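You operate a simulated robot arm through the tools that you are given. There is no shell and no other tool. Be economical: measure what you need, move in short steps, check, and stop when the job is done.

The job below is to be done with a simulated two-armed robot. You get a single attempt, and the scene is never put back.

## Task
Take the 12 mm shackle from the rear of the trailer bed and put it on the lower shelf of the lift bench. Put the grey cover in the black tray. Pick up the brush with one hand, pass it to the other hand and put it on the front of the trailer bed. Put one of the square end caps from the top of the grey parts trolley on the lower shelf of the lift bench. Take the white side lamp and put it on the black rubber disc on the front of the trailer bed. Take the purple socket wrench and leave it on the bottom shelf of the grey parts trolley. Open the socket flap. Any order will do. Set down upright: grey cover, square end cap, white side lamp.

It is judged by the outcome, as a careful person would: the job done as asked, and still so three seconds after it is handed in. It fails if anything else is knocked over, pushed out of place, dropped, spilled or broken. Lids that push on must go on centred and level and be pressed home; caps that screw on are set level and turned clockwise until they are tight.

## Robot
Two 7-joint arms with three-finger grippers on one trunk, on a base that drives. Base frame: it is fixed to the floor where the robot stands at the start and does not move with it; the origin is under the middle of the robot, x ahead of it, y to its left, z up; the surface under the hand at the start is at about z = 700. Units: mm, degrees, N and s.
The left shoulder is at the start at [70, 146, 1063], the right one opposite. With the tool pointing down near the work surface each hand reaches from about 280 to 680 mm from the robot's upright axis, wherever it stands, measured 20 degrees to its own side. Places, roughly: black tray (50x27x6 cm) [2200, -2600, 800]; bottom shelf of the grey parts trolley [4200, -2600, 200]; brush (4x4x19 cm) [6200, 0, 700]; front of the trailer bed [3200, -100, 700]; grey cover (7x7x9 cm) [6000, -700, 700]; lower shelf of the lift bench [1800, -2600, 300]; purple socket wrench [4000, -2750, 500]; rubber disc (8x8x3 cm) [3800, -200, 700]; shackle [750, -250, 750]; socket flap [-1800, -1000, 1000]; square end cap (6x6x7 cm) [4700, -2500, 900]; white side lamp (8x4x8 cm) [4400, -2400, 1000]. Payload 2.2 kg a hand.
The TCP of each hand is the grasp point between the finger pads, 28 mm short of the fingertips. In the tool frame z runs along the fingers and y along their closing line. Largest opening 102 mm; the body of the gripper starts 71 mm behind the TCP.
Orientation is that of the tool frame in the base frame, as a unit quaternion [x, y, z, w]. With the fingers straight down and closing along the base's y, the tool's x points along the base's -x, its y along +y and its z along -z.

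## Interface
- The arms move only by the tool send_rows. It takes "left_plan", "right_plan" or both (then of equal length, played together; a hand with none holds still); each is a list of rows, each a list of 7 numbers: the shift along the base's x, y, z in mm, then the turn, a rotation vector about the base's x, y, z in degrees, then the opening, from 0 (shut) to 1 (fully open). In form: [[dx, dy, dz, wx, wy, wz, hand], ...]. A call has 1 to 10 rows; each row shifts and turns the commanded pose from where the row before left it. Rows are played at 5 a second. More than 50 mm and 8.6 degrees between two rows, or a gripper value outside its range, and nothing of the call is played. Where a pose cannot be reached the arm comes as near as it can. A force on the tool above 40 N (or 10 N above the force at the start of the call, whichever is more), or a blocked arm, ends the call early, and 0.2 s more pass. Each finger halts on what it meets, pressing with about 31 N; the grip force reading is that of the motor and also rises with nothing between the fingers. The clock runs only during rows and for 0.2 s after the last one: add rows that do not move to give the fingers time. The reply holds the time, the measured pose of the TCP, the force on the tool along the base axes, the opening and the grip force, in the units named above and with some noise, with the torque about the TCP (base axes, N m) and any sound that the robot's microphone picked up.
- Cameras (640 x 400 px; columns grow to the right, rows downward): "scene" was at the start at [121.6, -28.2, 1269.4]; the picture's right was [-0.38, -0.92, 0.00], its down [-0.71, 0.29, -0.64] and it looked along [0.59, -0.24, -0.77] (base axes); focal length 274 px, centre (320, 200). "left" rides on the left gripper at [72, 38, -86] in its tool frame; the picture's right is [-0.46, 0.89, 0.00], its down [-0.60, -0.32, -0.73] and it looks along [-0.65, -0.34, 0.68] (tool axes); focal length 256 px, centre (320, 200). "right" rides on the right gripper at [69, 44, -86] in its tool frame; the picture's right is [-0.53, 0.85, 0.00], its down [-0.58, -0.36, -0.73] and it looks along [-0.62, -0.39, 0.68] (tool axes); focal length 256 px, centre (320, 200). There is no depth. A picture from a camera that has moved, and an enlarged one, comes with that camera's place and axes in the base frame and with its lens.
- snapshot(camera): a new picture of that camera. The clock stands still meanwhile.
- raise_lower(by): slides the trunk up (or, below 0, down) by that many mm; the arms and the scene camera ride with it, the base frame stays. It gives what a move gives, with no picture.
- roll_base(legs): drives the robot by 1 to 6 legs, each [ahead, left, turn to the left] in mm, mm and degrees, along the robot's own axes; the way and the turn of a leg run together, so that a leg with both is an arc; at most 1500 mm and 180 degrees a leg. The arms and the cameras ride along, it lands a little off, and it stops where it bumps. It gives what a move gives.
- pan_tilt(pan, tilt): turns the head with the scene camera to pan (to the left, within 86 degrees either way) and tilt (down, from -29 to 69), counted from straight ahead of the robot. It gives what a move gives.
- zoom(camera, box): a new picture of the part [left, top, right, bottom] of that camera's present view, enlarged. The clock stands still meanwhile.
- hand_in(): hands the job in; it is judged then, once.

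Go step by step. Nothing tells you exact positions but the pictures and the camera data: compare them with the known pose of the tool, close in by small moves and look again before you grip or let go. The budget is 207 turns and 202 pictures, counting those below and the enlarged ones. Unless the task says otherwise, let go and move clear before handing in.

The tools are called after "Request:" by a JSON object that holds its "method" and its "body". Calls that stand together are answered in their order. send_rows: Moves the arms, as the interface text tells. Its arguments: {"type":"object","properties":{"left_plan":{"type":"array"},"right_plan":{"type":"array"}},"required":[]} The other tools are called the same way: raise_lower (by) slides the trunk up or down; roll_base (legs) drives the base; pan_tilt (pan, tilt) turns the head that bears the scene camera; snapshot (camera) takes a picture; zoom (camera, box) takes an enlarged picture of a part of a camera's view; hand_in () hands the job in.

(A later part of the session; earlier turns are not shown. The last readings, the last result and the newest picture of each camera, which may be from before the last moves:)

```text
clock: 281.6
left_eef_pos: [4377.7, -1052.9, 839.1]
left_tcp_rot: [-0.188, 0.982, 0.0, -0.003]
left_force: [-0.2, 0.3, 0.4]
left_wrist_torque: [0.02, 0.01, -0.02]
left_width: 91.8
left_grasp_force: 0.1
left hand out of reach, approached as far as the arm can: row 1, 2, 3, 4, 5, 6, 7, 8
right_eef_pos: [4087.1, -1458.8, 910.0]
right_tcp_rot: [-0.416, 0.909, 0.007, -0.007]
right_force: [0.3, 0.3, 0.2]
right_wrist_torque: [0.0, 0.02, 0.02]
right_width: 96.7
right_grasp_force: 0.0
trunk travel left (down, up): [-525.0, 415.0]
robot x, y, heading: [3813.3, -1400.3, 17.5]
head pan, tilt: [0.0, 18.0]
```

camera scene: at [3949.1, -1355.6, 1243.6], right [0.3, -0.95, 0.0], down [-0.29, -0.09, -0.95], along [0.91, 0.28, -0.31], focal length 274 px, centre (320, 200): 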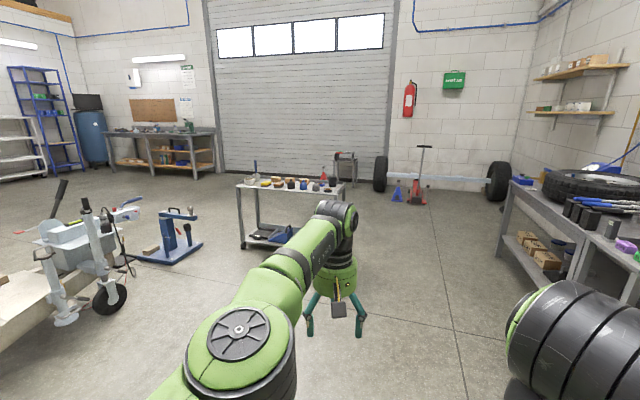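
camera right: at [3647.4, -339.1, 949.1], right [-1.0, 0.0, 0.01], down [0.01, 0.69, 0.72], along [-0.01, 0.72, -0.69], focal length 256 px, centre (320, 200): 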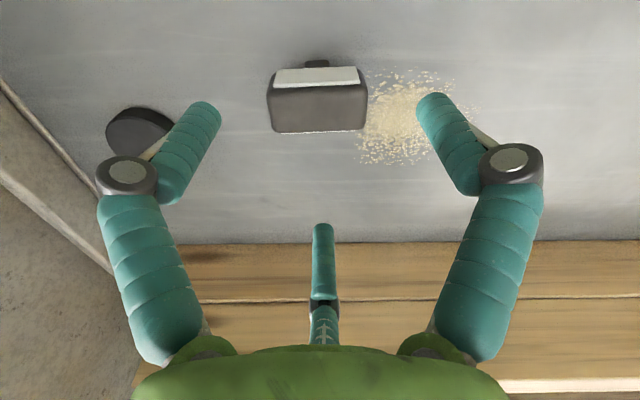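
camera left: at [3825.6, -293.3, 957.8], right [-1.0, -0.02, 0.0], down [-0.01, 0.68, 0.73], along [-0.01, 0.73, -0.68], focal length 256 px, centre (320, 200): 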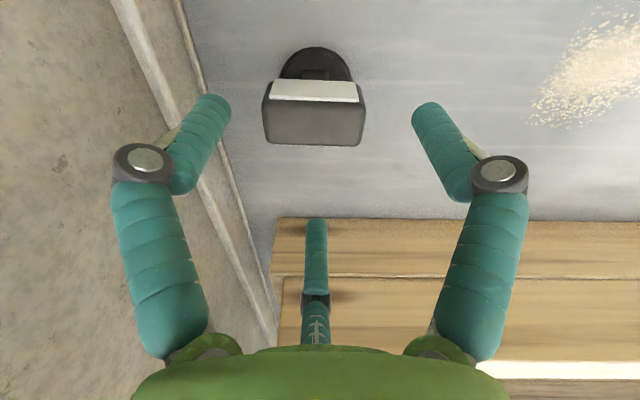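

The arm is at its straight-elbow limit. In free space I command a larger accumulated inward shift to fold it.

Request:
{"method": "send_rows", "body": {"left_plan": [[-40, -22, 0, 0, 0, 0, 0.9], [-40, -22, 0, 0, 0, 0, 0.9], [-40, -22, 0, 0, 0, 0, 0.9], [-40, -22, 0, 0, 0, 0, 0.9], [-40, -22, 0, 0, 0, 0, 0.9], [-40, -10, 0, 0, 0, 0, 0.9], [-30, 0, 0, 0, 0, 0, 0.9], [0, 0, 0, 0, 0, 0, 0.9], [0, 0, 0, 0, 0, 0, 0.9], [0, 0, 0, 0, 0, 0, 0.9]]}}

Request:
{"method": "snapshot", "body": {"camera": "scene"}}

```text
clock: 283.8
left_eef_pos: [4377.2, -1052.4, 839.7]
left_tcp_rot: [-0.189, 0.982, 0.001, -0.003]
left_force: [0.2, 0.7, -0.6]
left_wrist_torque: [0.01, 0.0, 0.0]
left_width: 91.9
left_grasp_force: 0.1
left hand out of reach, approached as far as the arm can: row 1, 2, 3, 4, 5, 6, 7
right_eef_pos: [4086.5, -1458.5, 908.6]
right_tcp_rot: [-0.416, 0.909, 0.008, -0.007]
right_force: [-0.1, -0.4, 0.2]
right_wrist_torque: [0.01, 0.0, -0.02]
right_width: 96.8
right_grasp_force: 0.0
trunk travel left (down, up): [-525.0, 415.0]
robot x, y, heading: [3816.3, -1399.7, 17.1]
head pan, tilt: [0.0, 18.0]
```

```text
60 pictures are left
camera scene: at [3949.0, -1355.5, 1243.6], right [0.3, -0.95, 0.0], down [-0.29, -0.09, -0.95], along [0.91, 0.28, -0.31], focal length 274 px, centre (320, 200)
```

scene: 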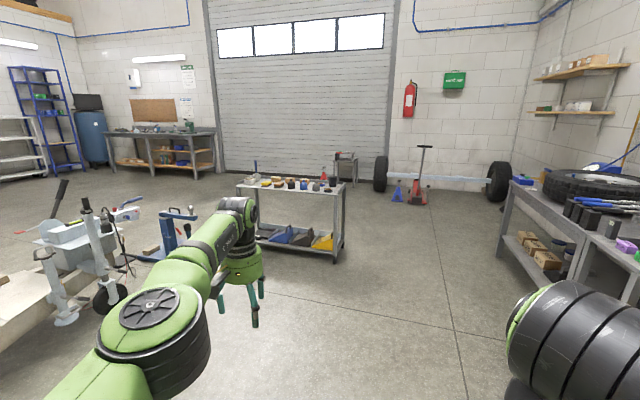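

Request:
{"method": "send_rows", "body": {"left_plan": [[-45, -16, 8, 0, 0, 0, 0.9], [-45, -16, 8, 0, 0, 0, 0.9], [-45, -16, 8, 0, 0, 0, 0.9], [-45, -16, 8, 0, 0, 0, 0.9], [-45, -16, 8, 0, 0, 0, 0.9], [-45, -16, 8, 0, 0, 0, 0.9], [-45, -16, 8, 0, 0, 0, 0.9], [-45, -16, 4, 0, 0, 0, 0.9], [0, 0, 0, 0, 0, 0, 0.9], [0, 0, 0, 0, 0, 0, 0.9]]}}

```text
clock: 286.0
left_eef_pos: [4371.5, -1044.9, 869.6]
left_tcp_rot: [-0.189, 0.982, 0.0, -0.005]
left_force: [-0.3, 0.7, 0.1]
left_wrist_torque: [0.01, 0.0, -0.01]
left_width: 92.0
left_grasp_force: 0.1
left hand out of reach, approached as far as the arm can: row 1, 2, 3, 4, 5, 6, 7, 8
right_eef_pos: [4087.3, -1457.9, 910.0]
right_tcp_rot: [-0.415, 0.91, 0.007, -0.007]
right_force: [0.0, 0.5, -0.5]
right_wrist_torque: [0.0, 0.01, 0.0]
right_width: 96.9
right_grasp_force: 0.1
trunk travel left (down, up): [-525.0, 415.0]
robot x, y, heading: [3813.5, -1397.1, 17.2]
head pan, tilt: [0.0, 18.0]
```

Request:
{"method": "send_rows", "body": {"left_plan": [[-40, -15, -20, 0, 0, -8.5, 0.9], [-40, -15, -20, 0, 0, -8.5, 0.9], [-40, -15, -20, 0, 0, -8.5, 0.9], [-40, -15, -20, 0, 0, -8.5, 0.9], [-40, -15, -20, 0, 0, -8.5, 0.9], [-40, -15, -20, 0, 0, -8.5, 0.9], [-40, -15, -20, 0, 0, -8.5, 0.9], [-40, -15, -20, 0, 0, -8.5, 0.9], [-40, -15, -20, 0, 0, -8.5, 0.9], [-40, -15, 0, 0, 0, -8.5, 0.9]]}}

```text
clock: 288.2
left_eef_pos: [4297.4, -1288.3, 934.2]
left_tcp_rot: [0.156, 0.986, -0.021, -0.052]
left_force: [-1.0, -1.3, 0.8]
left_wrist_torque: [0.18, -0.09, 0.0]
left_width: 92.0
left_grasp_force: 0.2
left hand out of reach, approached as far as the arm can: row 1, 2, 3, 4, 5, 6, 7, 8, 9
right_eef_pos: [4086.3, -1459.6, 909.6]
right_tcp_rot: [-0.416, 0.909, 0.008, -0.007]
right_force: [0.6, -0.7, 0.0]
right_wrist_torque: [0.06, -0.03, 0.01]
right_width: 96.7
right_grasp_force: 0.0
trunk travel left (down, up): [-525.0, 415.0]
robot x, y, heading: [3810.0, -1397.3, 17.3]
head pan, tilt: [0.0, 18.0]
```

Freed. Level the tool and bring the hand to a neutral place.

Request:
{"method": "send_rows", "body": {"left_plan": [[0, 0, 0, 1.4, -6.3, 0, 0.9], [-36, 22, 0, 0, 0, 0, 0.9], [-36, 22, 0, 0, 0, 0, 0.9], [-36, 22, 0, 0, 0, 0, 0.9], [-36, 22, 0, 0, 0, 0, 0.9], [-36, 22, 0, 0, 0, 0, 0.9], [-30, 20, 0, 0, 0, 0, 0.9]]}}

Request:
{"method": "snapshot", "body": {"camera": "scene"}}

```text
clock: 289.8
left_eef_pos: [4087.6, -1153.3, 935.2]
left_tcp_rot: [0.158, 0.987, 0.002, 0.002]
left_force: [-0.1, -0.1, -0.6]
left_wrist_torque: [-0.02, -0.02, -0.03]
left_width: 91.8
left_grasp_force: 0.0
right_eef_pos: [4086.3, -1457.9, 910.9]
right_tcp_rot: [-0.416, 0.909, 0.008, -0.008]
right_force: [0.2, -0.4, -0.5]
right_wrist_torque: [-0.01, -0.03, 0.04]
right_width: 97.0
right_grasp_force: 0.0
trunk travel left (down, up): [-525.0, 415.0]
robot x, y, heading: [3809.0, -1397.0, 17.3]
head pan, tilt: [0.0, 18.0]
```

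```text
59 pictures are left
camera scene: at [3947.9, -1354.5, 1243.7], right [0.3, -0.95, 0.0], down [-0.29, -0.09, -0.95], along [0.91, 0.28, -0.31], focal length 274 px, centre (320, 200)
```

scene: 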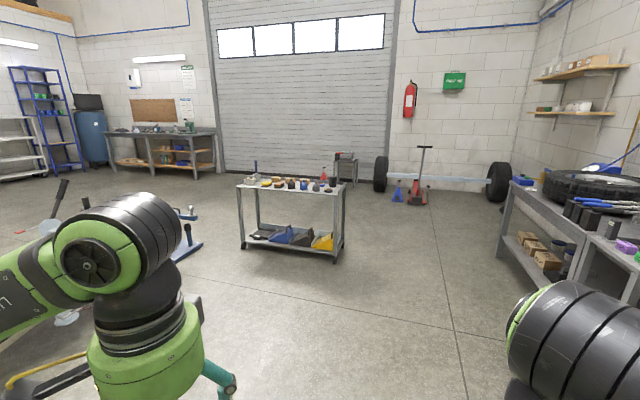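

Now to the table at x≈6000, y from 44 to −862. Drive there facing +x.

Request:
{"method": "roll_base", "body": {"legs": [[0, 0, -17.3], [1480, 0, 0], [0, 800, 0]]}}

Request:
{"method": "pan_tilt", "body": {"pan": 0, "tilt": 28}}

Request:
{"method": "snapshot", "body": {"camera": "scene"}}

```text
clock: 302.2
left_eef_pos: [5696.7, -481.3, 933.7]
left_tcp_rot: [0.323, 0.946, 0.0, 0.0]
left_force: [0.2, 0.6, -0.5]
left_wrist_torque: [0.03, 0.0, 0.01]
left_width: 91.6
left_grasp_force: 0.0
right_eef_pos: [5593.4, -766.8, 909.7]
right_tcp_rot: [-0.256, 0.967, 0.007, -0.006]
right_force: [0.6, 0.5, -0.2]
right_wrist_torque: [-0.02, 0.0, -0.03]
right_width: 96.6
right_grasp_force: 0.2
trunk travel left (down, up): [-525.0, 415.0]
robot x, y, heading: [5352.5, -622.1, -2.2]
head pan, tilt: [0.0, 18.0]
```

```text
clock: 302.9
left_eef_pos: [5696.8, -481.6, 933.8]
left_tcp_rot: [0.323, 0.946, 0.001, 0.002]
left_force: [0.1, 0.6, 0.2]
left_wrist_torque: [0.01, 0.0, 0.01]
left_width: 91.8
left_grasp_force: 0.0
right_eef_pos: [5592.3, -767.9, 909.6]
right_tcp_rot: [-0.258, 0.966, 0.008, -0.005]
right_force: [-0.9, 0.2, 0.6]
right_wrist_torque: [-0.03, 0.01, -0.01]
right_width: 96.8
right_grasp_force: 0.0
trunk travel left (down, up): [-525.0, 415.0]
robot x, y, heading: [5354.8, -617.1, -2.1]
head pan, tilt: [0.0, 28.0]
```

```text
58 pictures are left
camera scene: at [5494.9, -625.0, 1227.5], right [-0.04, -1.0, 0.0], down [-0.47, 0.02, -0.88], along [0.88, -0.03, -0.47], focal length 274 px, centre (320, 200)
```

scene: 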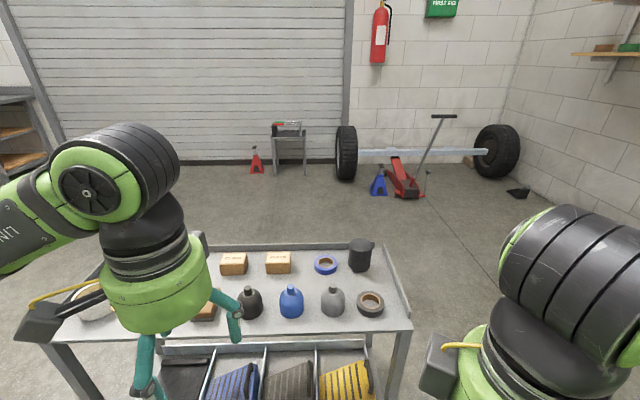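

Request:
{"method": "zoom", "body": {"camera": "scene", "box": [220, 230, 420, 350]}}

```text
3.20 times, centred on (320, 290) of scene
camera zoom: at [5494.9, -625.0, 1227.5], right [-0.04, -1.0, 0.0], down [-0.47, 0.02, -0.88], along [0.88, -0.03, -0.47], focal length 878 px, centre (320, -88)
```

zoom: 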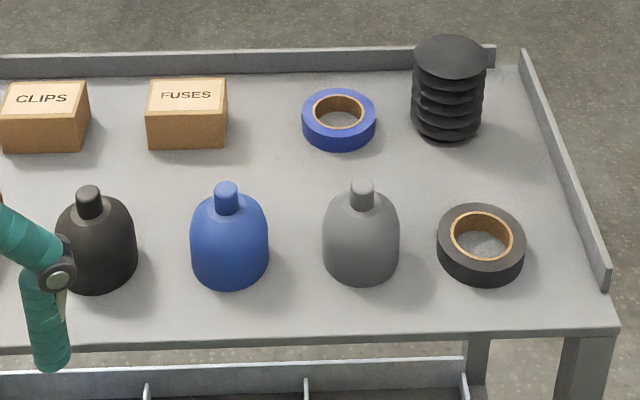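

The grey cover (third dome) stands at ≈(5936,-668). First the brush: strafe left to see it.

Request:
{"method": "roll_base", "body": {"legs": [[0, 480, 2]]}}

Request:
{"method": "snapshot", "body": {"camera": "scene"}}

```text
clock: 305.7
left_eef_pos: [5693.6, 1.3, 933.9]
left_tcp_rot: [0.3, 0.954, -0.001, 0.001]
left_force: [-0.9, 0.1, 0.1]
left_wrist_torque: [-0.01, 0.0, 0.0]
left_width: 91.6
left_grasp_force: 0.1
right_eef_pos: [5605.1, -290.2, 910.3]
right_tcp_rot: [-0.282, 0.959, 0.008, -0.006]
right_force: [0.2, -0.3, 0.0]
right_wrist_torque: [0.0, 0.03, -0.03]
right_width: 96.8
right_grasp_force: 0.1
trunk travel left (down, up): [-525.0, 415.0]
robot x, y, heading: [5357.1, -156.6, 0.8]
head pan, tilt: [0.0, 28.0]
```

```text
56 pictures are left
camera scene: at [5499.7, -151.6, 1227.4], right [0.02, -1.0, 0.0], down [-0.47, -0.01, -0.88], along [0.88, 0.01, -0.47], focal length 274 px, centre (320, 200)
```

scene: 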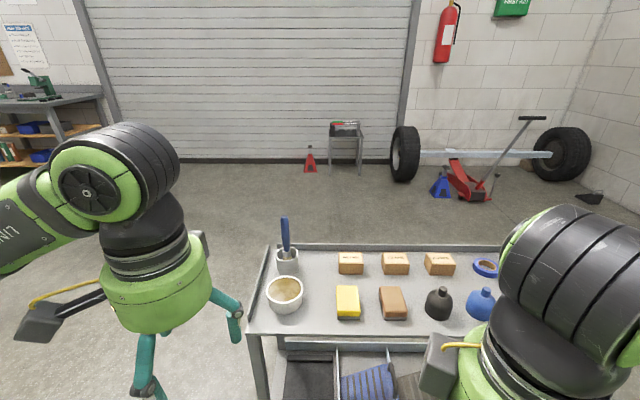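

Request:
{"method": "zoom", "body": {"camera": "scene", "box": [240, 205, 360, 320]}}

```text
3.48 times, centred on (300, 262) of scene
camera zoom: at [5499.7, -151.6, 1227.4], right [0.02, -1.0, 0.0], down [-0.47, -0.01, -0.88], along [0.88, 0.01, -0.47], focal length 954 px, centre (390, -17)
```

zoom: 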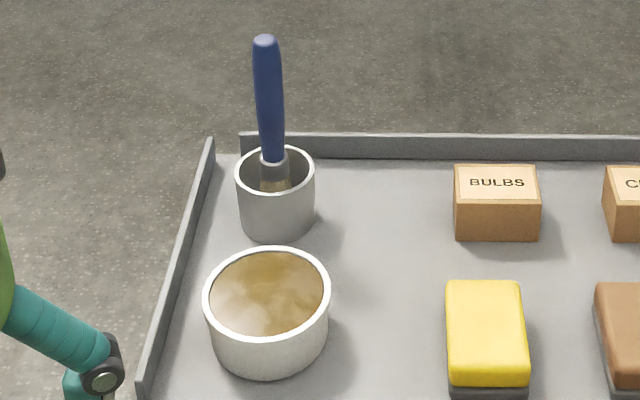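

The brush stands upright in a small cup near (6092,-54), behind a bowl of grease. Raise, advance, and look with the wrist camera.

Request:
{"method": "raise_lower", "body": {"by": 120}}

Request:
{"method": "roll_base", "body": {"legs": [[175, -25, -0.8]]}}

Request:
{"method": "send_rows", "body": {"left_plan": [[20, -8, 0, 0, 0, 8, 0.6], [20, -8, 0, 0, 0, 8, 0.6], [20, -8, 0, 0, 0, 8, 0.6], [20, -8, 0, 0, 0, 8, 0.6], [20, -8, 0, 0, 0, 8, 0.6], [10, 0, 0, 0, 0, 0, 0.6]]}}

Request:
{"method": "snapshot", "body": {"camera": "left"}}

Request:
{"method": "snapshot", "body": {"camera": "scene"}}

```text
clock: 307.2
left_eef_pos: [5692.8, 0.9, 1054.0]
left_tcp_rot: [0.299, 0.954, 0.0, 0.001]
left_force: [0.2, 1.3, 0.0]
left_wrist_torque: [0.0, 0.0, 0.02]
left_width: 91.8
left_grasp_force: 0.1
right_eef_pos: [5605.6, -289.1, 1030.3]
right_tcp_rot: [-0.281, 0.96, 0.008, -0.007]
right_force: [0.4, 0.2, -0.1]
right_wrist_torque: [0.01, 0.0, -0.02]
right_width: 96.9
right_grasp_force: 0.1
trunk travel left (down, up): [-645.0, 295.0]
robot x, y, heading: [5352.7, -157.3, 0.8]
head pan, tilt: [0.0, 28.0]
```

```text
clock: 308.7
left_eef_pos: [5871.6, -26.2, 1055.5]
left_tcp_rot: [0.305, 0.952, 0.0, 0.002]
left_force: [0.1, -0.6, -0.7]
left_wrist_torque: [-0.01, -0.01, -0.01]
left_width: 91.6
left_grasp_force: 0.1
right_eef_pos: [5780.2, -315.8, 1030.5]
right_tcp_rot: [-0.275, 0.961, 0.008, -0.006]
right_force: [-0.5, 0.1, -0.2]
right_wrist_torque: [0.0, -0.02, -0.01]
right_width: 96.8
right_grasp_force: 0.1
trunk travel left (down, up): [-645.0, 295.0]
robot x, y, heading: [5533.9, -180.1, 0.5]
head pan, tilt: [0.0, 28.0]
```

```text
clock: 310.1
left_eef_pos: [5983.1, -67.2, 1054.3]
left_tcp_rot: [-0.04, 0.999, 0.001, 0.002]
left_force: [-0.1, 0.4, 0.2]
left_wrist_torque: [-0.03, 0.05, -0.07]
left_width: 61.2
left_grasp_force: 0.0
right_eef_pos: [5780.9, -316.2, 1029.4]
right_tcp_rot: [-0.276, 0.961, 0.009, -0.007]
right_force: [0.7, -0.6, 0.1]
right_wrist_torque: [0.02, 0.0, -0.01]
right_width: 97.0
right_grasp_force: 0.1
trunk travel left (down, up): [-645.0, 295.0]
robot x, y, heading: [5533.4, -176.5, 0.1]
head pan, tilt: [0.0, 28.0]
```

```text
54 pictures are left
camera left: at [5906.3, -36.5, 1140.5], right [0.39, 0.92, 0.0], down [0.62, -0.27, 0.73], along [0.67, -0.29, -0.68], focal length 256 px, centre (320, 200)
```

left: 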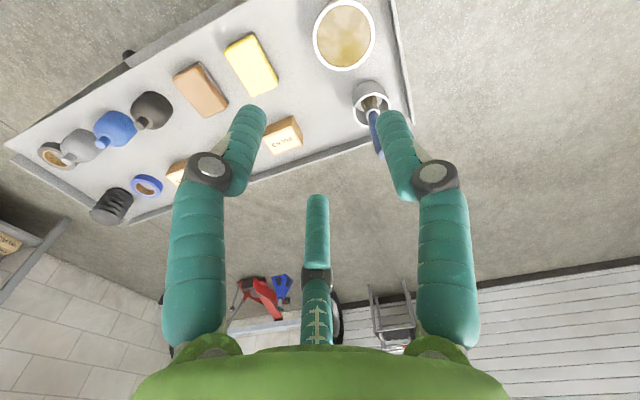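

```text
53 pictures are left
camera scene: at [5676.9, -177.0, 1347.4], right [0.0, -1.0, 0.0], down [-0.47, 0.0, -0.88], along [0.88, 0.0, -0.47], focal length 274 px, centre (320, 200)
```

scene: 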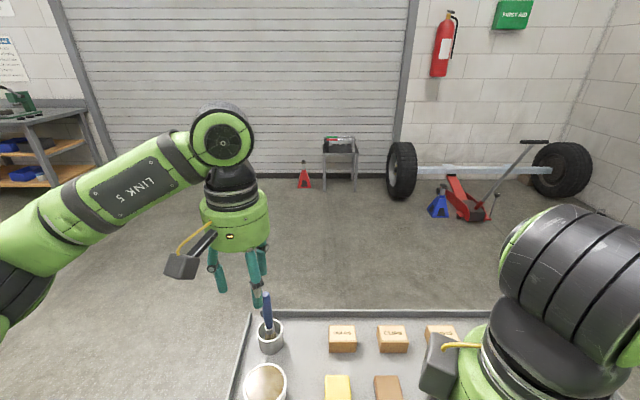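

Request:
{"method": "roll_base", "body": {"legs": [[25, 0, 0]]}}

Request:
{"method": "send_rows", "body": {"left_plan": [[26, 5, -15, 0, 0, 0, 0.7], [26, 5, -15, 0, 0, 0, 0.7], [26, 5, -15, 0, 0, 0, 0.7], [26, 5, -15, 0, 0, 0, 0.7], [0, 0, 0, 0, 0, 0, 0.7]]}}

Request:
{"method": "snapshot", "body": {"camera": "left"}}

Request:
{"method": "zoom", "body": {"camera": "scene", "box": [180, 180, 330, 390]}}

```text
clock: 310.9
left_eef_pos: [6004.5, -68.9, 1056.4]
left_tcp_rot: [-0.038, 0.999, 0.001, 0.003]
left_force: [-0.3, -0.6, 0.2]
left_wrist_torque: [0.02, -0.02, 0.0]
left_width: 61.3
left_grasp_force: 0.1
right_eef_pos: [5802.8, -316.6, 1030.7]
right_tcp_rot: [-0.274, 0.962, 0.008, -0.005]
right_force: [0.9, -0.8, -0.5]
right_wrist_torque: [0.0, -0.08, 0.01]
right_width: 96.6
right_grasp_force: 0.0
trunk travel left (down, up): [-645.0, 295.0]
robot x, y, heading: [5557.9, -179.5, -0.1]
head pan, tilt: [0.0, 28.0]
```

```text
clock: 312.1
left_eef_pos: [6111.3, -49.5, 993.8]
left_tcp_rot: [-0.038, 0.999, 0.001, 0.001]
left_force: [-1.1, -0.3, 0.1]
left_wrist_torque: [0.01, -0.03, -0.01]
left_width: 71.6
left_grasp_force: 0.1
right_eef_pos: [5805.4, -316.7, 1028.7]
right_tcp_rot: [-0.275, 0.961, 0.008, -0.006]
right_force: [0.1, -0.4, 0.4]
right_wrist_torque: [0.04, 0.02, 0.01]
right_width: 96.9
right_grasp_force: 0.1
trunk travel left (down, up): [-645.0, 295.0]
robot x, y, heading: [5562.8, -174.2, -0.2]
head pan, tilt: [0.0, 28.0]
```

```text
52 pictures are left
camera left: at [6035.1, -17.7, 1080.8], right [0.4, 0.92, 0.0], down [0.62, -0.27, 0.73], along [0.67, -0.29, -0.68], focal length 256 px, centre (320, 200)
```

left: 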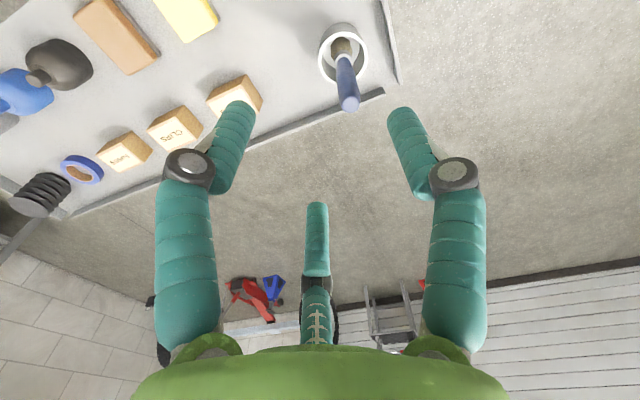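

```text
1.90 times, centred on (255, 285) of scene
camera zoom: at [5701.6, -177.2, 1347.5], right [0.0, -1.0, 0.0], down [-0.47, 0.0, -0.88], along [0.88, 0.0, -0.47], focal length 522 px, centre (444, 38)
```

zoom: 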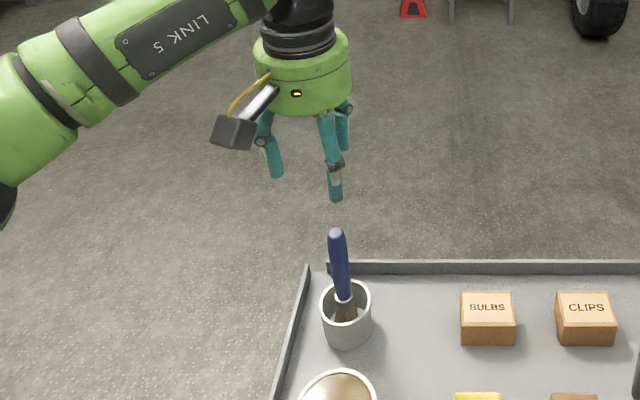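

Request:
{"method": "send_rows", "body": {"left_plan": [[13, 6, 0, 0, 0, 0, 0.8], [12, 5, -10, 0, 0, 0, 0.8], [0, 0, -20, 0, 0, 0, 0.8], [0, 0, 0, 0, 0, 0, 0.8]]}}

Request:
{"method": "snapshot", "body": {"camera": "left"}}

```text
clock: 313.1
left_eef_pos: [6137.6, -38.3, 966.0]
left_tcp_rot: [-0.038, 0.999, 0.001, 0.001]
left_force: [1.1, -0.3, 0.1]
left_wrist_torque: [0.04, 0.01, 0.01]
left_width: 81.4
left_grasp_force: 0.1
right_eef_pos: [5805.7, -316.7, 1030.8]
right_tcp_rot: [-0.275, 0.961, 0.009, -0.006]
right_force: [0.1, -0.1, -0.6]
right_wrist_torque: [-0.02, -0.01, -0.02]
right_width: 97.0
right_grasp_force: 0.0
trunk travel left (down, up): [-645.0, 295.0]
robot x, y, heading: [5561.1, -177.4, -0.1]
head pan, tilt: [0.0, 28.0]
```

```text
50 pictures are left
camera left: at [6061.1, -6.1, 1051.7], right [0.4, 0.92, 0.0], down [0.62, -0.27, 0.73], along [0.67, -0.29, -0.68], focal length 256 px, centre (320, 200)
```

left: 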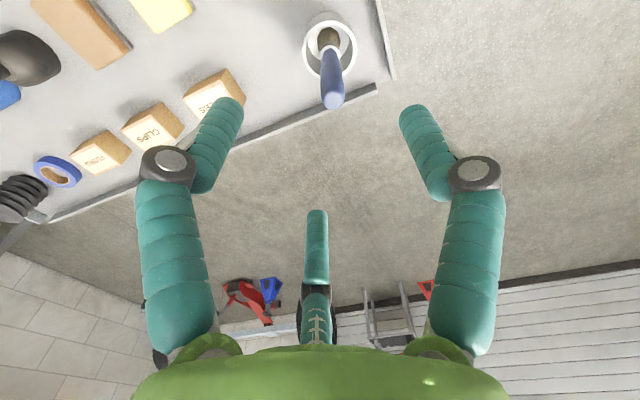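

Triangulating several views, the table is lower (z≈600) and the brush top is at ≈(6170,-40,813). Advance the base and place the hand above it.

Request:
{"method": "send_rows", "body": {"left_plan": [[-20, -1, 0, 0, 0, 0, 0.8], [-17, -1, 0, 0, 0, 0, 0.8], [0, 0, 0, 0, 0, 0, 0.8]]}}

Request:
{"method": "roll_base", "body": {"legs": [[70, 0, 0]]}}

Request:
{"method": "snapshot", "body": {"camera": "left"}}

```text
clock: 313.9
left_eef_pos: [6098.7, -41.0, 964.9]
left_tcp_rot: [-0.038, 0.999, 0.0, 0.001]
left_force: [0.3, 0.0, -0.1]
left_wrist_torque: [-0.04, 0.02, -0.01]
left_width: 81.5
left_grasp_force: 0.1
right_eef_pos: [5806.1, -316.6, 1029.6]
right_tcp_rot: [-0.275, 0.961, 0.008, -0.006]
right_force: [-0.3, -0.3, -0.7]
right_wrist_torque: [0.02, 0.02, 0.0]
right_width: 96.7
right_grasp_force: 0.1
trunk travel left (down, up): [-645.0, 295.0]
robot x, y, heading: [5560.0, -177.6, -0.0]
head pan, tilt: [0.0, 28.0]
```

```text
clock: 314.9
left_eef_pos: [6169.6, -39.6, 964.1]
left_tcp_rot: [-0.038, 0.999, 0.0, 0.002]
left_force: [0.2, -0.1, 0.6]
left_wrist_torque: [-0.03, -0.03, -0.01]
left_width: 81.8
left_grasp_force: 0.0
right_eef_pos: [5875.0, -316.5, 1029.1]
right_tcp_rot: [-0.275, 0.961, 0.009, -0.006]
right_force: [0.2, -0.2, 0.3]
right_wrist_torque: [-0.02, 0.02, 0.02]
right_width: 96.9
right_grasp_force: 0.0
trunk travel left (down, up): [-645.0, 295.0]
robot x, y, heading: [5629.0, -175.7, 0.2]
head pan, tilt: [0.0, 28.0]
```

```text
49 pictures are left
camera left: at [6092.3, -8.4, 1050.7], right [0.4, 0.92, 0.0], down [0.62, -0.27, 0.73], along [0.67, -0.29, -0.68], focal length 256 px, centre (320, 200)
```

left: 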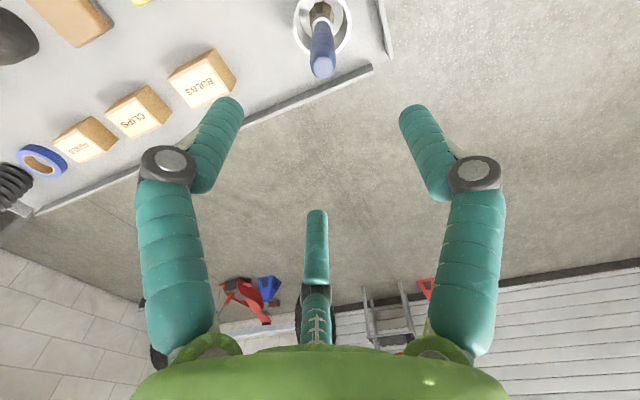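

Aligned. Descend around the handle and grip.

Request:
{"method": "send_rows", "body": {"left_plan": [[3, 0, -30, 0, 0, 0, 0.7], [2, 0, -35, 0, 0, 0, 0.7], [0, 0, -35, 0, 0, 0, 0.7], [0, 0, -35, 0, 0, 0, 0.7], [0, 0, -32, 0, 0, 0, 0.7], [0, 0, 0, 0, 0, 0, 0.7]]}}

Request:
{"method": "snapshot", "body": {"camera": "left"}}

```text
clock: 316.3
left_eef_pos: [6177.2, -42.3, 796.6]
left_tcp_rot: [-0.039, 0.999, 0.0, 0.002]
left_force: [0.2, 0.2, -0.3]
left_wrist_torque: [0.01, -0.02, 0.0]
left_width: 71.6
left_grasp_force: 0.0
right_eef_pos: [5873.7, -315.7, 1030.2]
right_tcp_rot: [-0.275, 0.962, 0.008, -0.006]
right_force: [0.3, 0.2, 0.5]
right_wrist_torque: [0.02, 0.0, 0.02]
right_width: 96.8
right_grasp_force: 0.0
trunk travel left (down, up): [-645.0, 295.0]
robot x, y, heading: [5628.0, -177.3, 0.2]
head pan, tilt: [0.0, 28.0]
```

```text
48 pictures are left
camera left: at [6100.3, -10.7, 882.3], right [0.4, 0.92, 0.0], down [0.62, -0.27, 0.73], along [0.67, -0.29, -0.68], focal length 256 px, centre (320, 200)
```

left: 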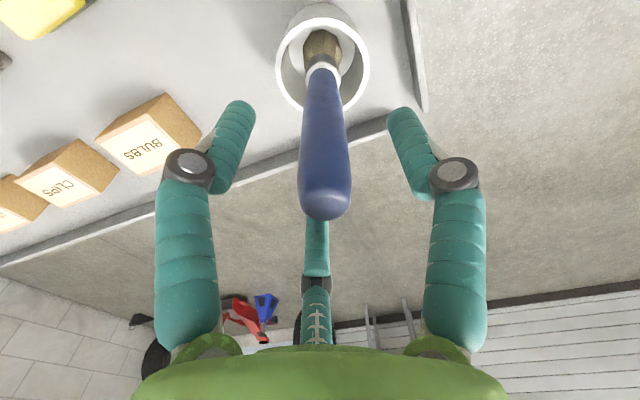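

Centred. Close and lift the brush straight out of the cup.

Request:
{"method": "send_rows", "body": {"left_plan": [[0, 0, 0, 0, 0, 0, 0.5], [0, 0, 0, 0, 0, 0, 0.3], [0, 0, 0, 0, 0, 0, 0.15], [0, 0, 0, 0, 0, 0, 0.05], [0, 0, 0, 0, 0, 0, 0.0], [0, 0, 20, 0, 0, 0, 0.0], [0, 0, 40, 0, 0, 0, 0.0], [0, 0, 45, 0, 0, 0, 0.0], [0, 0, 45, 0, 0, 0, 0.0], [0, 0, 20, 0, 0, 0, 0.0]]}}

Request:
{"method": "snapshot", "body": {"camera": "scene"}}

```text
clock: 318.5
left_eef_pos: [6175.3, -40.7, 968.3]
left_tcp_rot: [-0.039, 0.999, 0.0, 0.002]
left_force: [0.3, 0.0, -0.8]
left_wrist_torque: [0.03, -0.02, -0.01]
left_width: 26.1
left_grasp_force: 30.7
right_eef_pos: [5875.4, -316.2, 1028.9]
right_tcp_rot: [-0.275, 0.961, 0.009, -0.006]
right_force: [0.2, 1.1, 0.0]
right_wrist_torque: [0.01, -0.03, -0.02]
right_width: 97.1
right_grasp_force: 0.0
trunk travel left (down, up): [-645.0, 295.0]
robot x, y, heading: [5628.9, -178.9, 0.1]
head pan, tilt: [0.0, 28.0]
```

```text
47 pictures are left
camera scene: at [5771.6, -177.1, 1347.4], right [0.0, -1.0, 0.0], down [-0.47, 0.0, -0.88], along [0.88, 0.0, -0.47], focal length 274 px, centre (320, 200)
```

scene: 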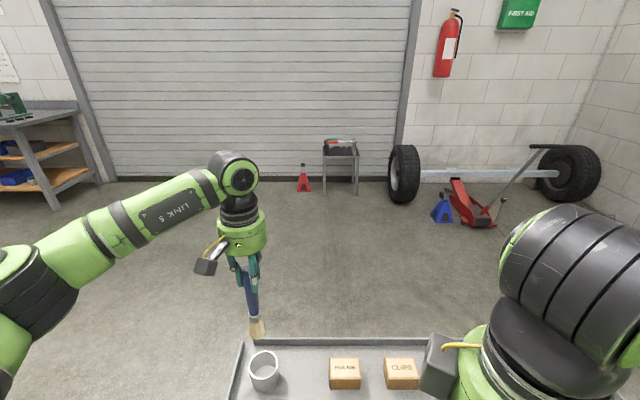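

Brush is out cleanly. Back away from the table and turn the brush horizontal, pointing toward the right hand.

Request:
{"method": "roll_base", "body": {"legs": [[-330, 0, 0]]}}

Request:
{"method": "send_rows", "body": {"left_plan": [[-17, -3, 3, -8.5, 0, 0, 0.0], [-17, -3, 3, -8.5, 0, 0, 0.0], [-17, -3, 3, -8.5, 0, 0, 0.0], [-17, -3, 3, -8.5, 0, 0, 0.0], [-17, -3, 3, -8.5, 0, 0, 0.0], [-17, -3, 3, -8.5, 0, 0, 0.0], [-17, -3, 3, -8.5, 0, 0, 0.0], [-17, -3, 3, -8.5, 0, 0, 0.0], [-10, -3, 3, -8.5, 0, 0, 0.0], [0, 0, 0, -8.5, 0, 0, 0.0]]}}

Request:
{"method": "snapshot", "body": {"camera": "scene"}}

```text
clock: 320.7
left_eef_pos: [5841.6, -41.4, 966.9]
left_tcp_rot: [-0.037, 0.999, 0.0, 0.001]
left_force: [0.6, 0.2, -1.1]
left_wrist_torque: [0.03, -0.04, -0.02]
left_width: 25.6
left_grasp_force: 31.0
right_eef_pos: [5542.1, -317.0, 1029.3]
right_tcp_rot: [-0.275, 0.961, 0.009, -0.006]
right_force: [-1.1, 0.0, -0.5]
right_wrist_torque: [-0.01, -0.01, 0.03]
right_width: 96.8
right_grasp_force: 0.1
trunk travel left (down, up): [-645.0, 295.0]
robot x, y, heading: [5295.8, -178.3, 0.1]
head pan, tilt: [0.0, 28.0]
```

```text
clock: 322.9
left_eef_pos: [5696.8, -69.1, 995.4]
left_tcp_rot: [-0.028, 0.736, -0.676, -0.023]
left_force: [0.1, -0.5, -1.9]
left_wrist_torque: [0.1, -0.01, -0.04]
left_width: 24.9
left_grasp_force: 31.8
right_eef_pos: [5542.6, -317.8, 1028.7]
right_tcp_rot: [-0.274, 0.962, 0.008, -0.005]
right_force: [-0.7, 0.6, -1.3]
right_wrist_torque: [-0.05, -0.02, 0.02]
right_width: 96.8
right_grasp_force: 0.1
trunk travel left (down, up): [-645.0, 295.0]
robot x, y, heading: [5293.4, -180.1, -0.1]
head pan, tilt: [0.0, 28.0]
```

```text
46 pictures are left
camera scene: at [5439.0, -177.5, 1347.4], right [0.0, -1.0, 0.0], down [-0.47, 0.0, -0.88], along [0.88, 0.0, -0.47], focal length 274 px, centre (320, 200)
```

scene: 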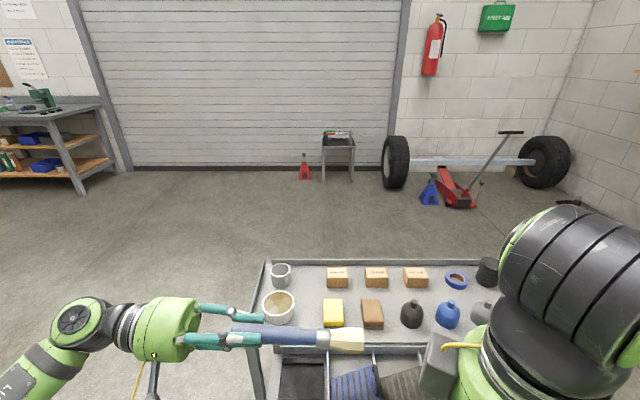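

Brush is horizontal (handle free between y≈-110 and -170). Bring the right hand above it.

Request:
{"method": "send_rows", "body": {"right_plan": [[0, 0, 35, 0, 0, 0, 0.7], [5, 10, 30, 0, 0, 0, 0.7], [29, 34, 0, 0, 0, 0, 0.7], [29, 34, 0, 0, 0, 0, 0.7], [29, 34, 0, 0, 0, 0, 0.7], [29, 34, 0, 0, 0, 0, 0.7], [27, 29, 0, 0, 0, 0, 0.7], [0, 0, 0, 0, 0, 0, 0.7]]}}

Request:
{"method": "snapshot", "body": {"camera": "right"}}

```text
clock: 324.7
left_eef_pos: [5694.6, -70.2, 995.0]
left_tcp_rot: [-0.029, 0.737, -0.675, -0.024]
left_force: [-1.0, 0.1, -1.1]
left_wrist_torque: [0.11, 0.0, 0.02]
left_width: 23.8
left_grasp_force: 31.2
right_eef_pos: [5691.0, -143.3, 1095.0]
right_tcp_rot: [-0.275, 0.961, 0.009, -0.006]
right_force: [0.6, 0.1, -0.4]
right_wrist_torque: [0.04, -0.01, -0.01]
right_width: 71.4
right_grasp_force: 0.1
trunk travel left (down, up): [-645.0, 295.0]
robot x, y, heading: [5297.1, -177.2, -0.0]
head pan, tilt: [0.0, 28.0]
```

```text
45 pictures are left
camera right: at [5611.0, -141.0, 1182.6], right [0.01, 1.0, 0.01], down [0.69, -0.01, 0.72], along [0.72, 0.0, -0.69], focal length 256 px, centre (320, 200)
```

right: 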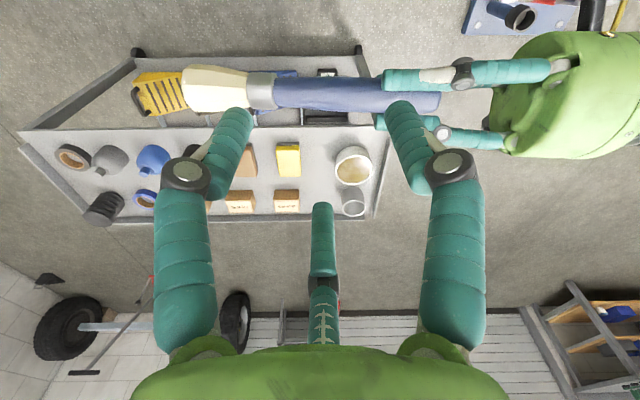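

Request:
{"method": "send_rows", "body": {"right_plan": [[-4, -10, 0, 0, 0, 0, 0.6], [0, 0, -30, 0, 0, 0, 0.6], [0, 0, -30, 0, 0, 0, 0.6], [0, 0, -20, 0, 0, 0, 0.6], [0, 0, 0, 0, 0, 0, 0.6]]}}

Request:
{"method": "snapshot", "body": {"camera": "right"}}

```text
clock: 325.9
left_eef_pos: [5697.5, -69.5, 995.7]
left_tcp_rot: [-0.029, 0.738, -0.674, -0.025]
left_force: [0.6, 0.3, -0.7]
left_wrist_torque: [0.08, 0.01, -0.01]
left_width: 23.6
left_grasp_force: 30.5
right_eef_pos: [5687.3, -151.6, 1015.6]
right_tcp_rot: [-0.275, 0.961, 0.008, -0.007]
right_force: [-0.3, -0.4, 0.2]
right_wrist_torque: [0.02, 0.0, 0.02]
right_width: 61.2
right_grasp_force: 0.0
trunk travel left (down, up): [-645.0, 295.0]
robot x, y, heading: [5296.2, -178.1, 0.1]
head pan, tilt: [0.0, 28.0]
```

```text
44 pictures are left
camera right: at [5606.2, -151.5, 1103.1], right [0.01, 1.0, 0.01], down [0.69, -0.01, 0.72], along [0.72, 0.0, -0.69], focal length 256 px, centre (320, 200)
```

right: 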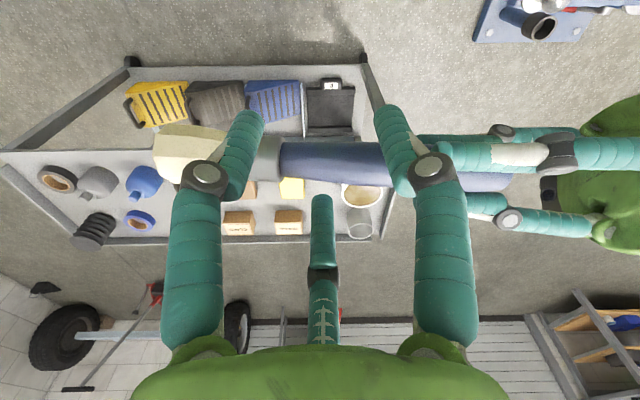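

Brush lies between the fingers. Close the right hand.

Request:
{"method": "send_rows", "body": {"right_plan": [[0, 0, 0, 0, 0, 0, 0.45], [0, 0, 0, 0, 0, 0, 0.3], [0, 0, 0, 0, 0, 0, 0.15], [0, 0, 0, 0, 0, 0, 0.05], [0, 0, 0, 0, 0, 0, 0.0]]}}

Request:
{"method": "snapshot", "body": {"camera": "right"}}

```text
clock: 327.1
left_eef_pos: [5694.5, -69.9, 993.9]
left_tcp_rot: [-0.027, 0.738, -0.674, -0.026]
left_force: [-15.1, 1.7, -0.1]
left_wrist_torque: [0.29, 0.11, -1.31]
left_width: 23.8
left_grasp_force: 30.9
right_eef_pos: [5688.6, -152.6, 1016.4]
right_tcp_rot: [-0.274, 0.962, 0.007, -0.005]
right_force: [14.9, -2.5, -0.3]
right_wrist_torque: [-0.29, -0.45, 0.04]
right_width: 33.1
right_grasp_force: 31.1
trunk travel left (down, up): [-645.0, 295.0]
robot x, y, heading: [5295.2, -182.8, 0.1]
head pan, tilt: [0.0, 28.0]
```

```text
43 pictures are left
camera right: at [5606.9, -151.8, 1103.3], right [0.01, 1.0, 0.01], down [0.69, -0.02, 0.72], along [0.72, 0.0, -0.69], focal length 256 px, centre (320, 200)
```

right: 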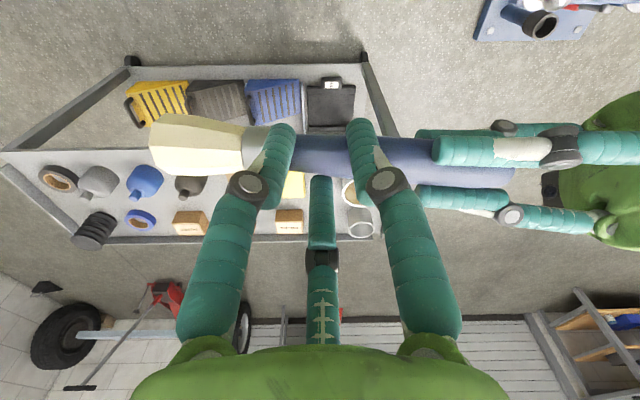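

Right hand has it. Open the left and withdraw it along +y.

Request:
{"method": "send_rows", "body": {"left_plan": [[0, 0, 0, 0, 0, 0, 0.3], [0, 0, 0, 0, 0, 0, 0.45], [0, 0, 0, 0, 0, 0, 0.5], [0, 20, 0, 0, 0, 0, 0.5], [0, 30, 0, 0, 0, 0, 0.5], [0, 35, 0, 0, 0, 0, 0.5], [0, 35, 0, 0, 0, 0, 0.5], [0, 0, 0, 0, 0, 0, 0.5]]}}

Request:
{"method": "snapshot", "body": {"camera": "right"}}

```text
clock: 328.9
left_eef_pos: [5697.8, 51.3, 997.0]
left_tcp_rot: [-0.029, 0.737, -0.675, -0.023]
left_force: [-0.1, 0.0, 0.1]
left_wrist_torque: [-0.02, -0.02, 0.01]
left_width: 51.1
left_grasp_force: 0.0
right_eef_pos: [5686.6, -152.1, 1015.7]
right_tcp_rot: [-0.275, 0.961, 0.009, -0.006]
right_force: [0.4, -0.5, 0.2]
right_wrist_torque: [0.01, 0.0, 0.03]
right_width: 10.6
right_grasp_force: 30.5
trunk travel left (down, up): [-645.0, 295.0]
robot x, y, heading: [5297.1, -177.4, -0.0]
head pan, tilt: [0.0, 28.0]
```

```text
42 pictures are left
camera right: at [5606.2, -152.1, 1103.5], right [0.01, 1.0, 0.01], down [0.69, -0.01, 0.72], along [0.72, 0.0, -0.69], focal length 256 px, centre (320, 200)
```

right: 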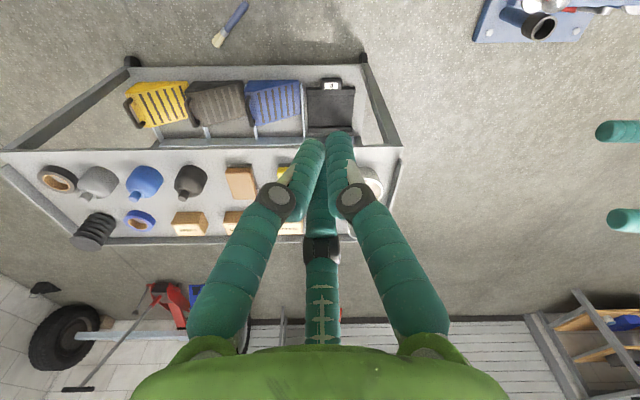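

The brush slipped from the right hand and fell to the floor in front of the table, at about (5838,-473). I'll recover it: straighten the left hand, move over, and lower the trunk.

Request:
{"method": "send_rows", "body": {"left_plan": [[0, 0, 0, 8.5, 0, 0, 0.8], [0, 0, 0, 8.5, 0, 0, 0.8], [0, 0, 0, 8.5, 0, 0, 0.8], [0, 0, 0, 8.5, 0, 0, 0.8], [0, 0, 0, 8.5, 0, 0, 0.8], [0, 0, 0, 8.5, 0, 0, 0.8], [0, 0, 0, 8.5, 0, 0, 0.8], [0, 0, 0, 8.5, 0, 0, 0.8], [0, 0, 0, 8.5, 0, 0, 0.8], [0, 0, 0, 8.5, 0, 0, 0.8]], "right_plan": [[-10, -20, 0, 0, 0, 0, 0.2], [-10, -20, 0, 0, 0, 0, 0.4], [-10, -20, 0, 0, 0, 0, 0.6], [-10, -20, 0, 0, 0, 0, 0.8], [-10, -20, 0, 0, 0, 0, 0.8], [-10, -20, 0, 0, 0, 0, 0.8], [-10, -20, 0, 0, 0, 0, 0.8], [-10, -10, 0, 0, 0, 0, 0.8], [0, 0, 0, 0, 0, 0, 0.8], [0, 0, 0, 0, 0, 0, 0.8]]}}

Request:
{"method": "roll_base", "body": {"legs": [[0, -390, 0]]}}

Request:
{"method": "raise_lower", "body": {"by": -320}}

Request:
{"method": "pan_tilt", "body": {"pan": 10, "tilt": 55}}

Request:
{"method": "snapshot", "body": {"camera": "scene"}}

```text
clock: 331.1
left_eef_pos: [5696.6, 51.5, 994.0]
left_tcp_rot: [-0.039, 0.999, 0.001, 0.001]
left_force: [-0.4, 0.2, -0.1]
left_wrist_torque: [-0.02, -0.04, 0.01]
left_width: 81.7
left_grasp_force: 0.0
right_eef_pos: [5606.3, -302.7, 1015.8]
right_tcp_rot: [-0.275, 0.961, 0.008, -0.007]
right_force: [0.7, -0.4, -0.1]
right_wrist_torque: [0.0, 0.05, 0.01]
right_width: 81.5
right_grasp_force: 0.1
trunk travel left (down, up): [-645.0, 295.0]
robot x, y, heading: [5299.2, -179.8, 0.3]
head pan, tilt: [0.0, 28.0]
```

```text
clock: 333.6
left_eef_pos: [5695.8, -336.5, 993.8]
left_tcp_rot: [-0.04, 0.999, 0.0, 0.002]
left_force: [0.4, 1.2, -0.1]
left_wrist_torque: [-0.01, 0.0, -0.01]
left_width: 81.7
left_grasp_force: 0.1
right_eef_pos: [5607.7, -690.0, 1016.1]
right_tcp_rot: [-0.276, 0.961, 0.009, -0.006]
right_force: [0.6, 0.6, -0.7]
right_wrist_torque: [0.0, -0.04, -0.01]
right_width: 81.7
right_grasp_force: 0.0
trunk travel left (down, up): [-645.0, 295.0]
robot x, y, heading: [5300.1, -570.9, 0.0]
head pan, tilt: [0.0, 28.0]
```

```text
clock: 336.8
left_eef_pos: [5696.2, -337.2, 674.4]
left_tcp_rot: [-0.04, 0.999, 0.0, 0.002]
left_force: [-0.8, 0.3, 0.6]
left_wrist_torque: [0.0, -0.01, -0.01]
left_width: 81.7
left_grasp_force: 0.1
right_eef_pos: [5608.1, -691.0, 695.7]
right_tcp_rot: [-0.277, 0.961, 0.008, -0.007]
right_force: [-0.4, -0.1, 0.1]
right_wrist_torque: [-0.01, 0.03, -0.01]
right_width: 81.6
right_grasp_force: 0.0
trunk travel left (down, up): [-325.0, 615.0]
robot x, y, heading: [5297.7, -567.2, 0.5]
head pan, tilt: [0.0, 28.0]
```

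```text
clock: 337.7
left_eef_pos: [5696.1, -336.1, 673.1]
left_tcp_rot: [-0.04, 0.999, -0.001, 0.002]
left_force: [-1.0, -0.2, -1.3]
left_wrist_torque: [-0.01, -0.03, -0.02]
left_width: 81.4
left_grasp_force: 0.1
right_eef_pos: [5608.1, -690.0, 694.8]
right_tcp_rot: [-0.277, 0.961, 0.008, -0.006]
right_force: [0.8, 1.1, 0.2]
right_wrist_torque: [0.02, -0.01, -0.02]
right_width: 81.7
right_grasp_force: 0.1
trunk travel left (down, up): [-325.0, 615.0]
robot x, y, heading: [5298.6, -567.0, 0.3]
head pan, tilt: [10.0, 55.0]
```

```text
41 pictures are left
camera scene: at [5419.3, -554.0, 988.3], right [0.18, -0.98, 0.0], down [-0.81, -0.15, -0.57], along [0.57, 0.1, -0.82], focal length 274 px, centre (320, 200)
```

scene: 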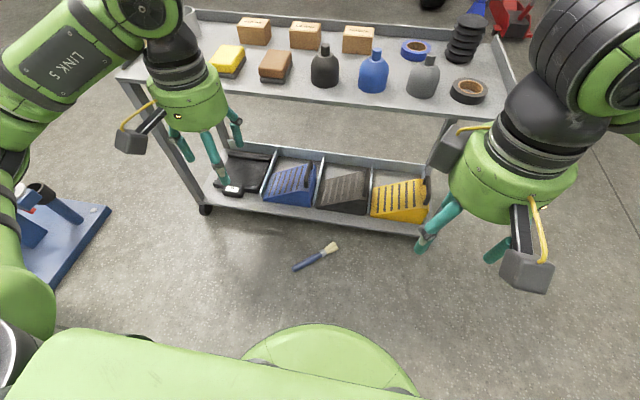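

Brush on the floor: butt (5774,-396), bristles (5901,-539). Lower the trunk and position the left hand over the handle end.

Request:
{"method": "raise_lower", "body": {"by": -320}}

Request:
{"method": "send_rows", "body": {"left_plan": [[20, -16, -20, 0, 0, 5, 0.7], [20, -16, -30, 0, 0, 0, 0.7], [20, -16, -30, 0, 0, 0, 0.7], [20, -16, -30, 0, 0, 0, 0.7], [20, -16, -30, 0, 0, 0, 0.7], [5, -3, -30, 0, 0, 0, 0.7], [0, 0, -30, 0, 0, 0, 0.7], [0, 0, 0, 0, 0, 0, 0.7]]}}

Request:
{"method": "snapshot", "body": {"camera": "left"}}

```text
clock: 340.8
left_eef_pos: [5696.2, -336.1, 353.8]
left_tcp_rot: [-0.04, 0.999, 0.0, 0.002]
left_force: [0.1, 0.8, -0.3]
left_wrist_torque: [-0.03, 0.01, 0.02]
left_width: 81.5
left_grasp_force: 0.1
right_eef_pos: [5608.3, -691.2, 375.0]
right_tcp_rot: [-0.277, 0.961, 0.007, -0.006]
right_force: [-0.7, 0.1, 0.1]
right_wrist_torque: [-0.01, 0.01, -0.01]
right_width: 81.7
right_grasp_force: 0.0
trunk travel left (down, up): [-5.0, 935.0]
robot x, y, heading: [5297.8, -568.6, 0.5]
head pan, tilt: [10.0, 55.0]
```

```text
clock: 342.6
left_eef_pos: [5800.2, -419.8, 154.4]
left_tcp_rot: [-0.084, 0.996, 0.0, 0.001]
left_force: [0.0, 0.8, -0.2]
left_wrist_torque: [0.04, 0.02, -0.02]
left_width: 71.4
left_grasp_force: 0.0
right_eef_pos: [5608.4, -689.8, 374.8]
right_tcp_rot: [-0.276, 0.961, 0.008, -0.006]
right_force: [-0.3, 0.1, -0.6]
right_wrist_torque: [-0.01, -0.04, 0.02]
right_width: 81.5
right_grasp_force: 0.1
trunk travel left (down, up): [-5.0, 935.0]
robot x, y, heading: [5299.4, -568.6, 0.5]
head pan, tilt: [10.0, 55.0]
```

```text
40 pictures are left
camera left: at [5721.3, -393.5, 240.3], right [0.31, 0.95, 0.0], down [0.65, -0.21, 0.73], along [0.7, -0.23, -0.68], focal length 256 px, centre (320, 200)
```

left: 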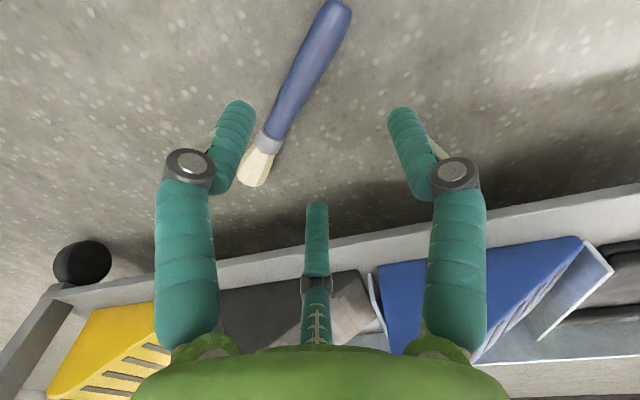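

Request:
{"method": "send_rows", "body": {"left_plan": [[-9, 5, -30, 0, 0, 0, 0.7], [0, 0, -30, 0, 0, 0, 0.7], [0, 0, -25, 0, 0, 0, 0.7], [0, 0, -15, 0, 0, 0, 0.7], [0, 0, 0, 0, 0, 0, 0.7]]}}

Request:
{"method": "snapshot", "body": {"camera": "left"}}

```text
clock: 343.8
left_eef_pos: [5791.3, -412.8, 53.7]
left_tcp_rot: [-0.084, 0.996, 0.0, 0.002]
left_force: [-0.2, 0.3, -0.4]
left_wrist_torque: [0.02, -0.02, -0.01]
left_width: 71.4
left_grasp_force: 0.0
right_eef_pos: [5607.4, -690.7, 377.3]
right_tcp_rot: [-0.276, 0.961, 0.009, -0.006]
right_force: [-0.4, -0.8, -0.5]
right_wrist_torque: [0.0, 0.04, -0.02]
right_width: 81.5
right_grasp_force: 0.0
trunk travel left (down, up): [-5.0, 935.0]
robot x, y, heading: [5296.3, -567.7, 0.5]
head pan, tilt: [10.0, 55.0]
```

```text
39 pictures are left
camera left: at [5712.8, -387.7, 139.3], right [0.31, 0.95, 0.0], down [0.65, -0.21, 0.73], along [0.7, -0.23, -0.68], focal length 256 px, centre (320, 200)
```

left: 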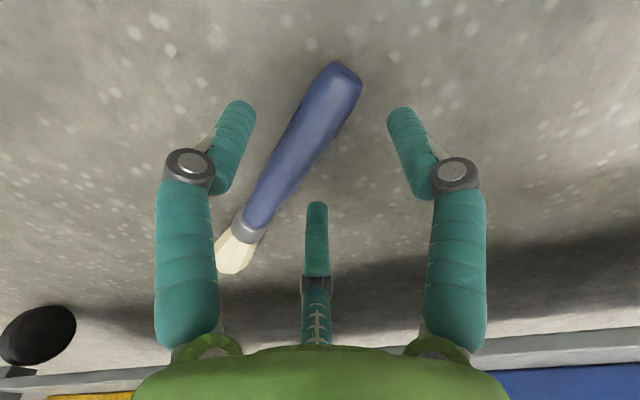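

Request:
{"method": "send_rows", "body": {"left_plan": [[0, 0, -6, 0, 0, 0, 0.7], [0, 0, -5, 0, 0, 0, 0.6], [0, 0, 0, 0, 0, 0, 0.45], [0, 0, 0, 0, 0, 0, 0.3], [0, 0, 0, 0, 0, 0, 0.15], [0, 0, 0, 0, 0, 0, 0.0], [0, 0, 0, 0, 0, 0, 0.0], [0, 0, 20, 0, 0, 0, 0.0], [0, 0, 40, 0, 0, 0, 0.0], [0, 0, 40, 0, 0, 0, 0.0]]}}

Request:
{"method": "snapshot", "body": {"camera": "left"}}

```text
clock: 346.0
left_eef_pos: [5790.0, -414.7, 143.2]
left_tcp_rot: [-0.083, 0.997, 0.0, 0.002]
left_force: [-0.4, -0.4, -0.6]
left_wrist_torque: [0.03, 0.02, 0.0]
left_width: 34.5
left_grasp_force: 31.3
right_eef_pos: [5608.7, -690.0, 376.5]
right_tcp_rot: [-0.276, 0.961, 0.008, -0.006]
right_force: [1.3, -0.7, 0.2]
right_wrist_torque: [0.0, -0.01, -0.03]
right_width: 81.6
right_grasp_force: 0.1
trunk travel left (down, up): [-5.0, 935.0]
robot x, y, heading: [5294.8, -567.0, 0.1]
head pan, tilt: [10.0, 55.0]
```

```text
38 pictures are left
camera left: at [5711.4, -389.3, 230.1], right [0.31, 0.95, 0.0], down [0.65, -0.21, 0.73], along [0.7, -0.23, -0.68], focal length 256 px, centre (320, 200)
```

left: 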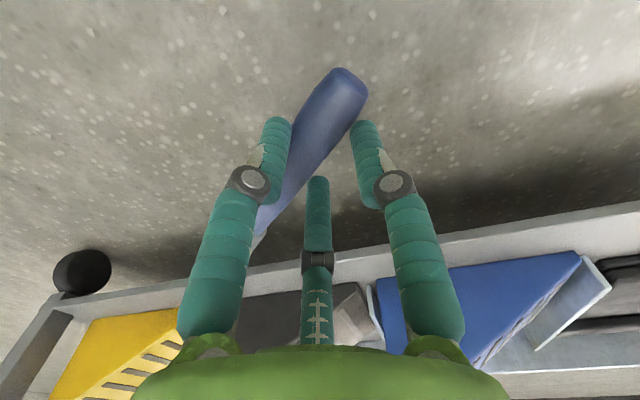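

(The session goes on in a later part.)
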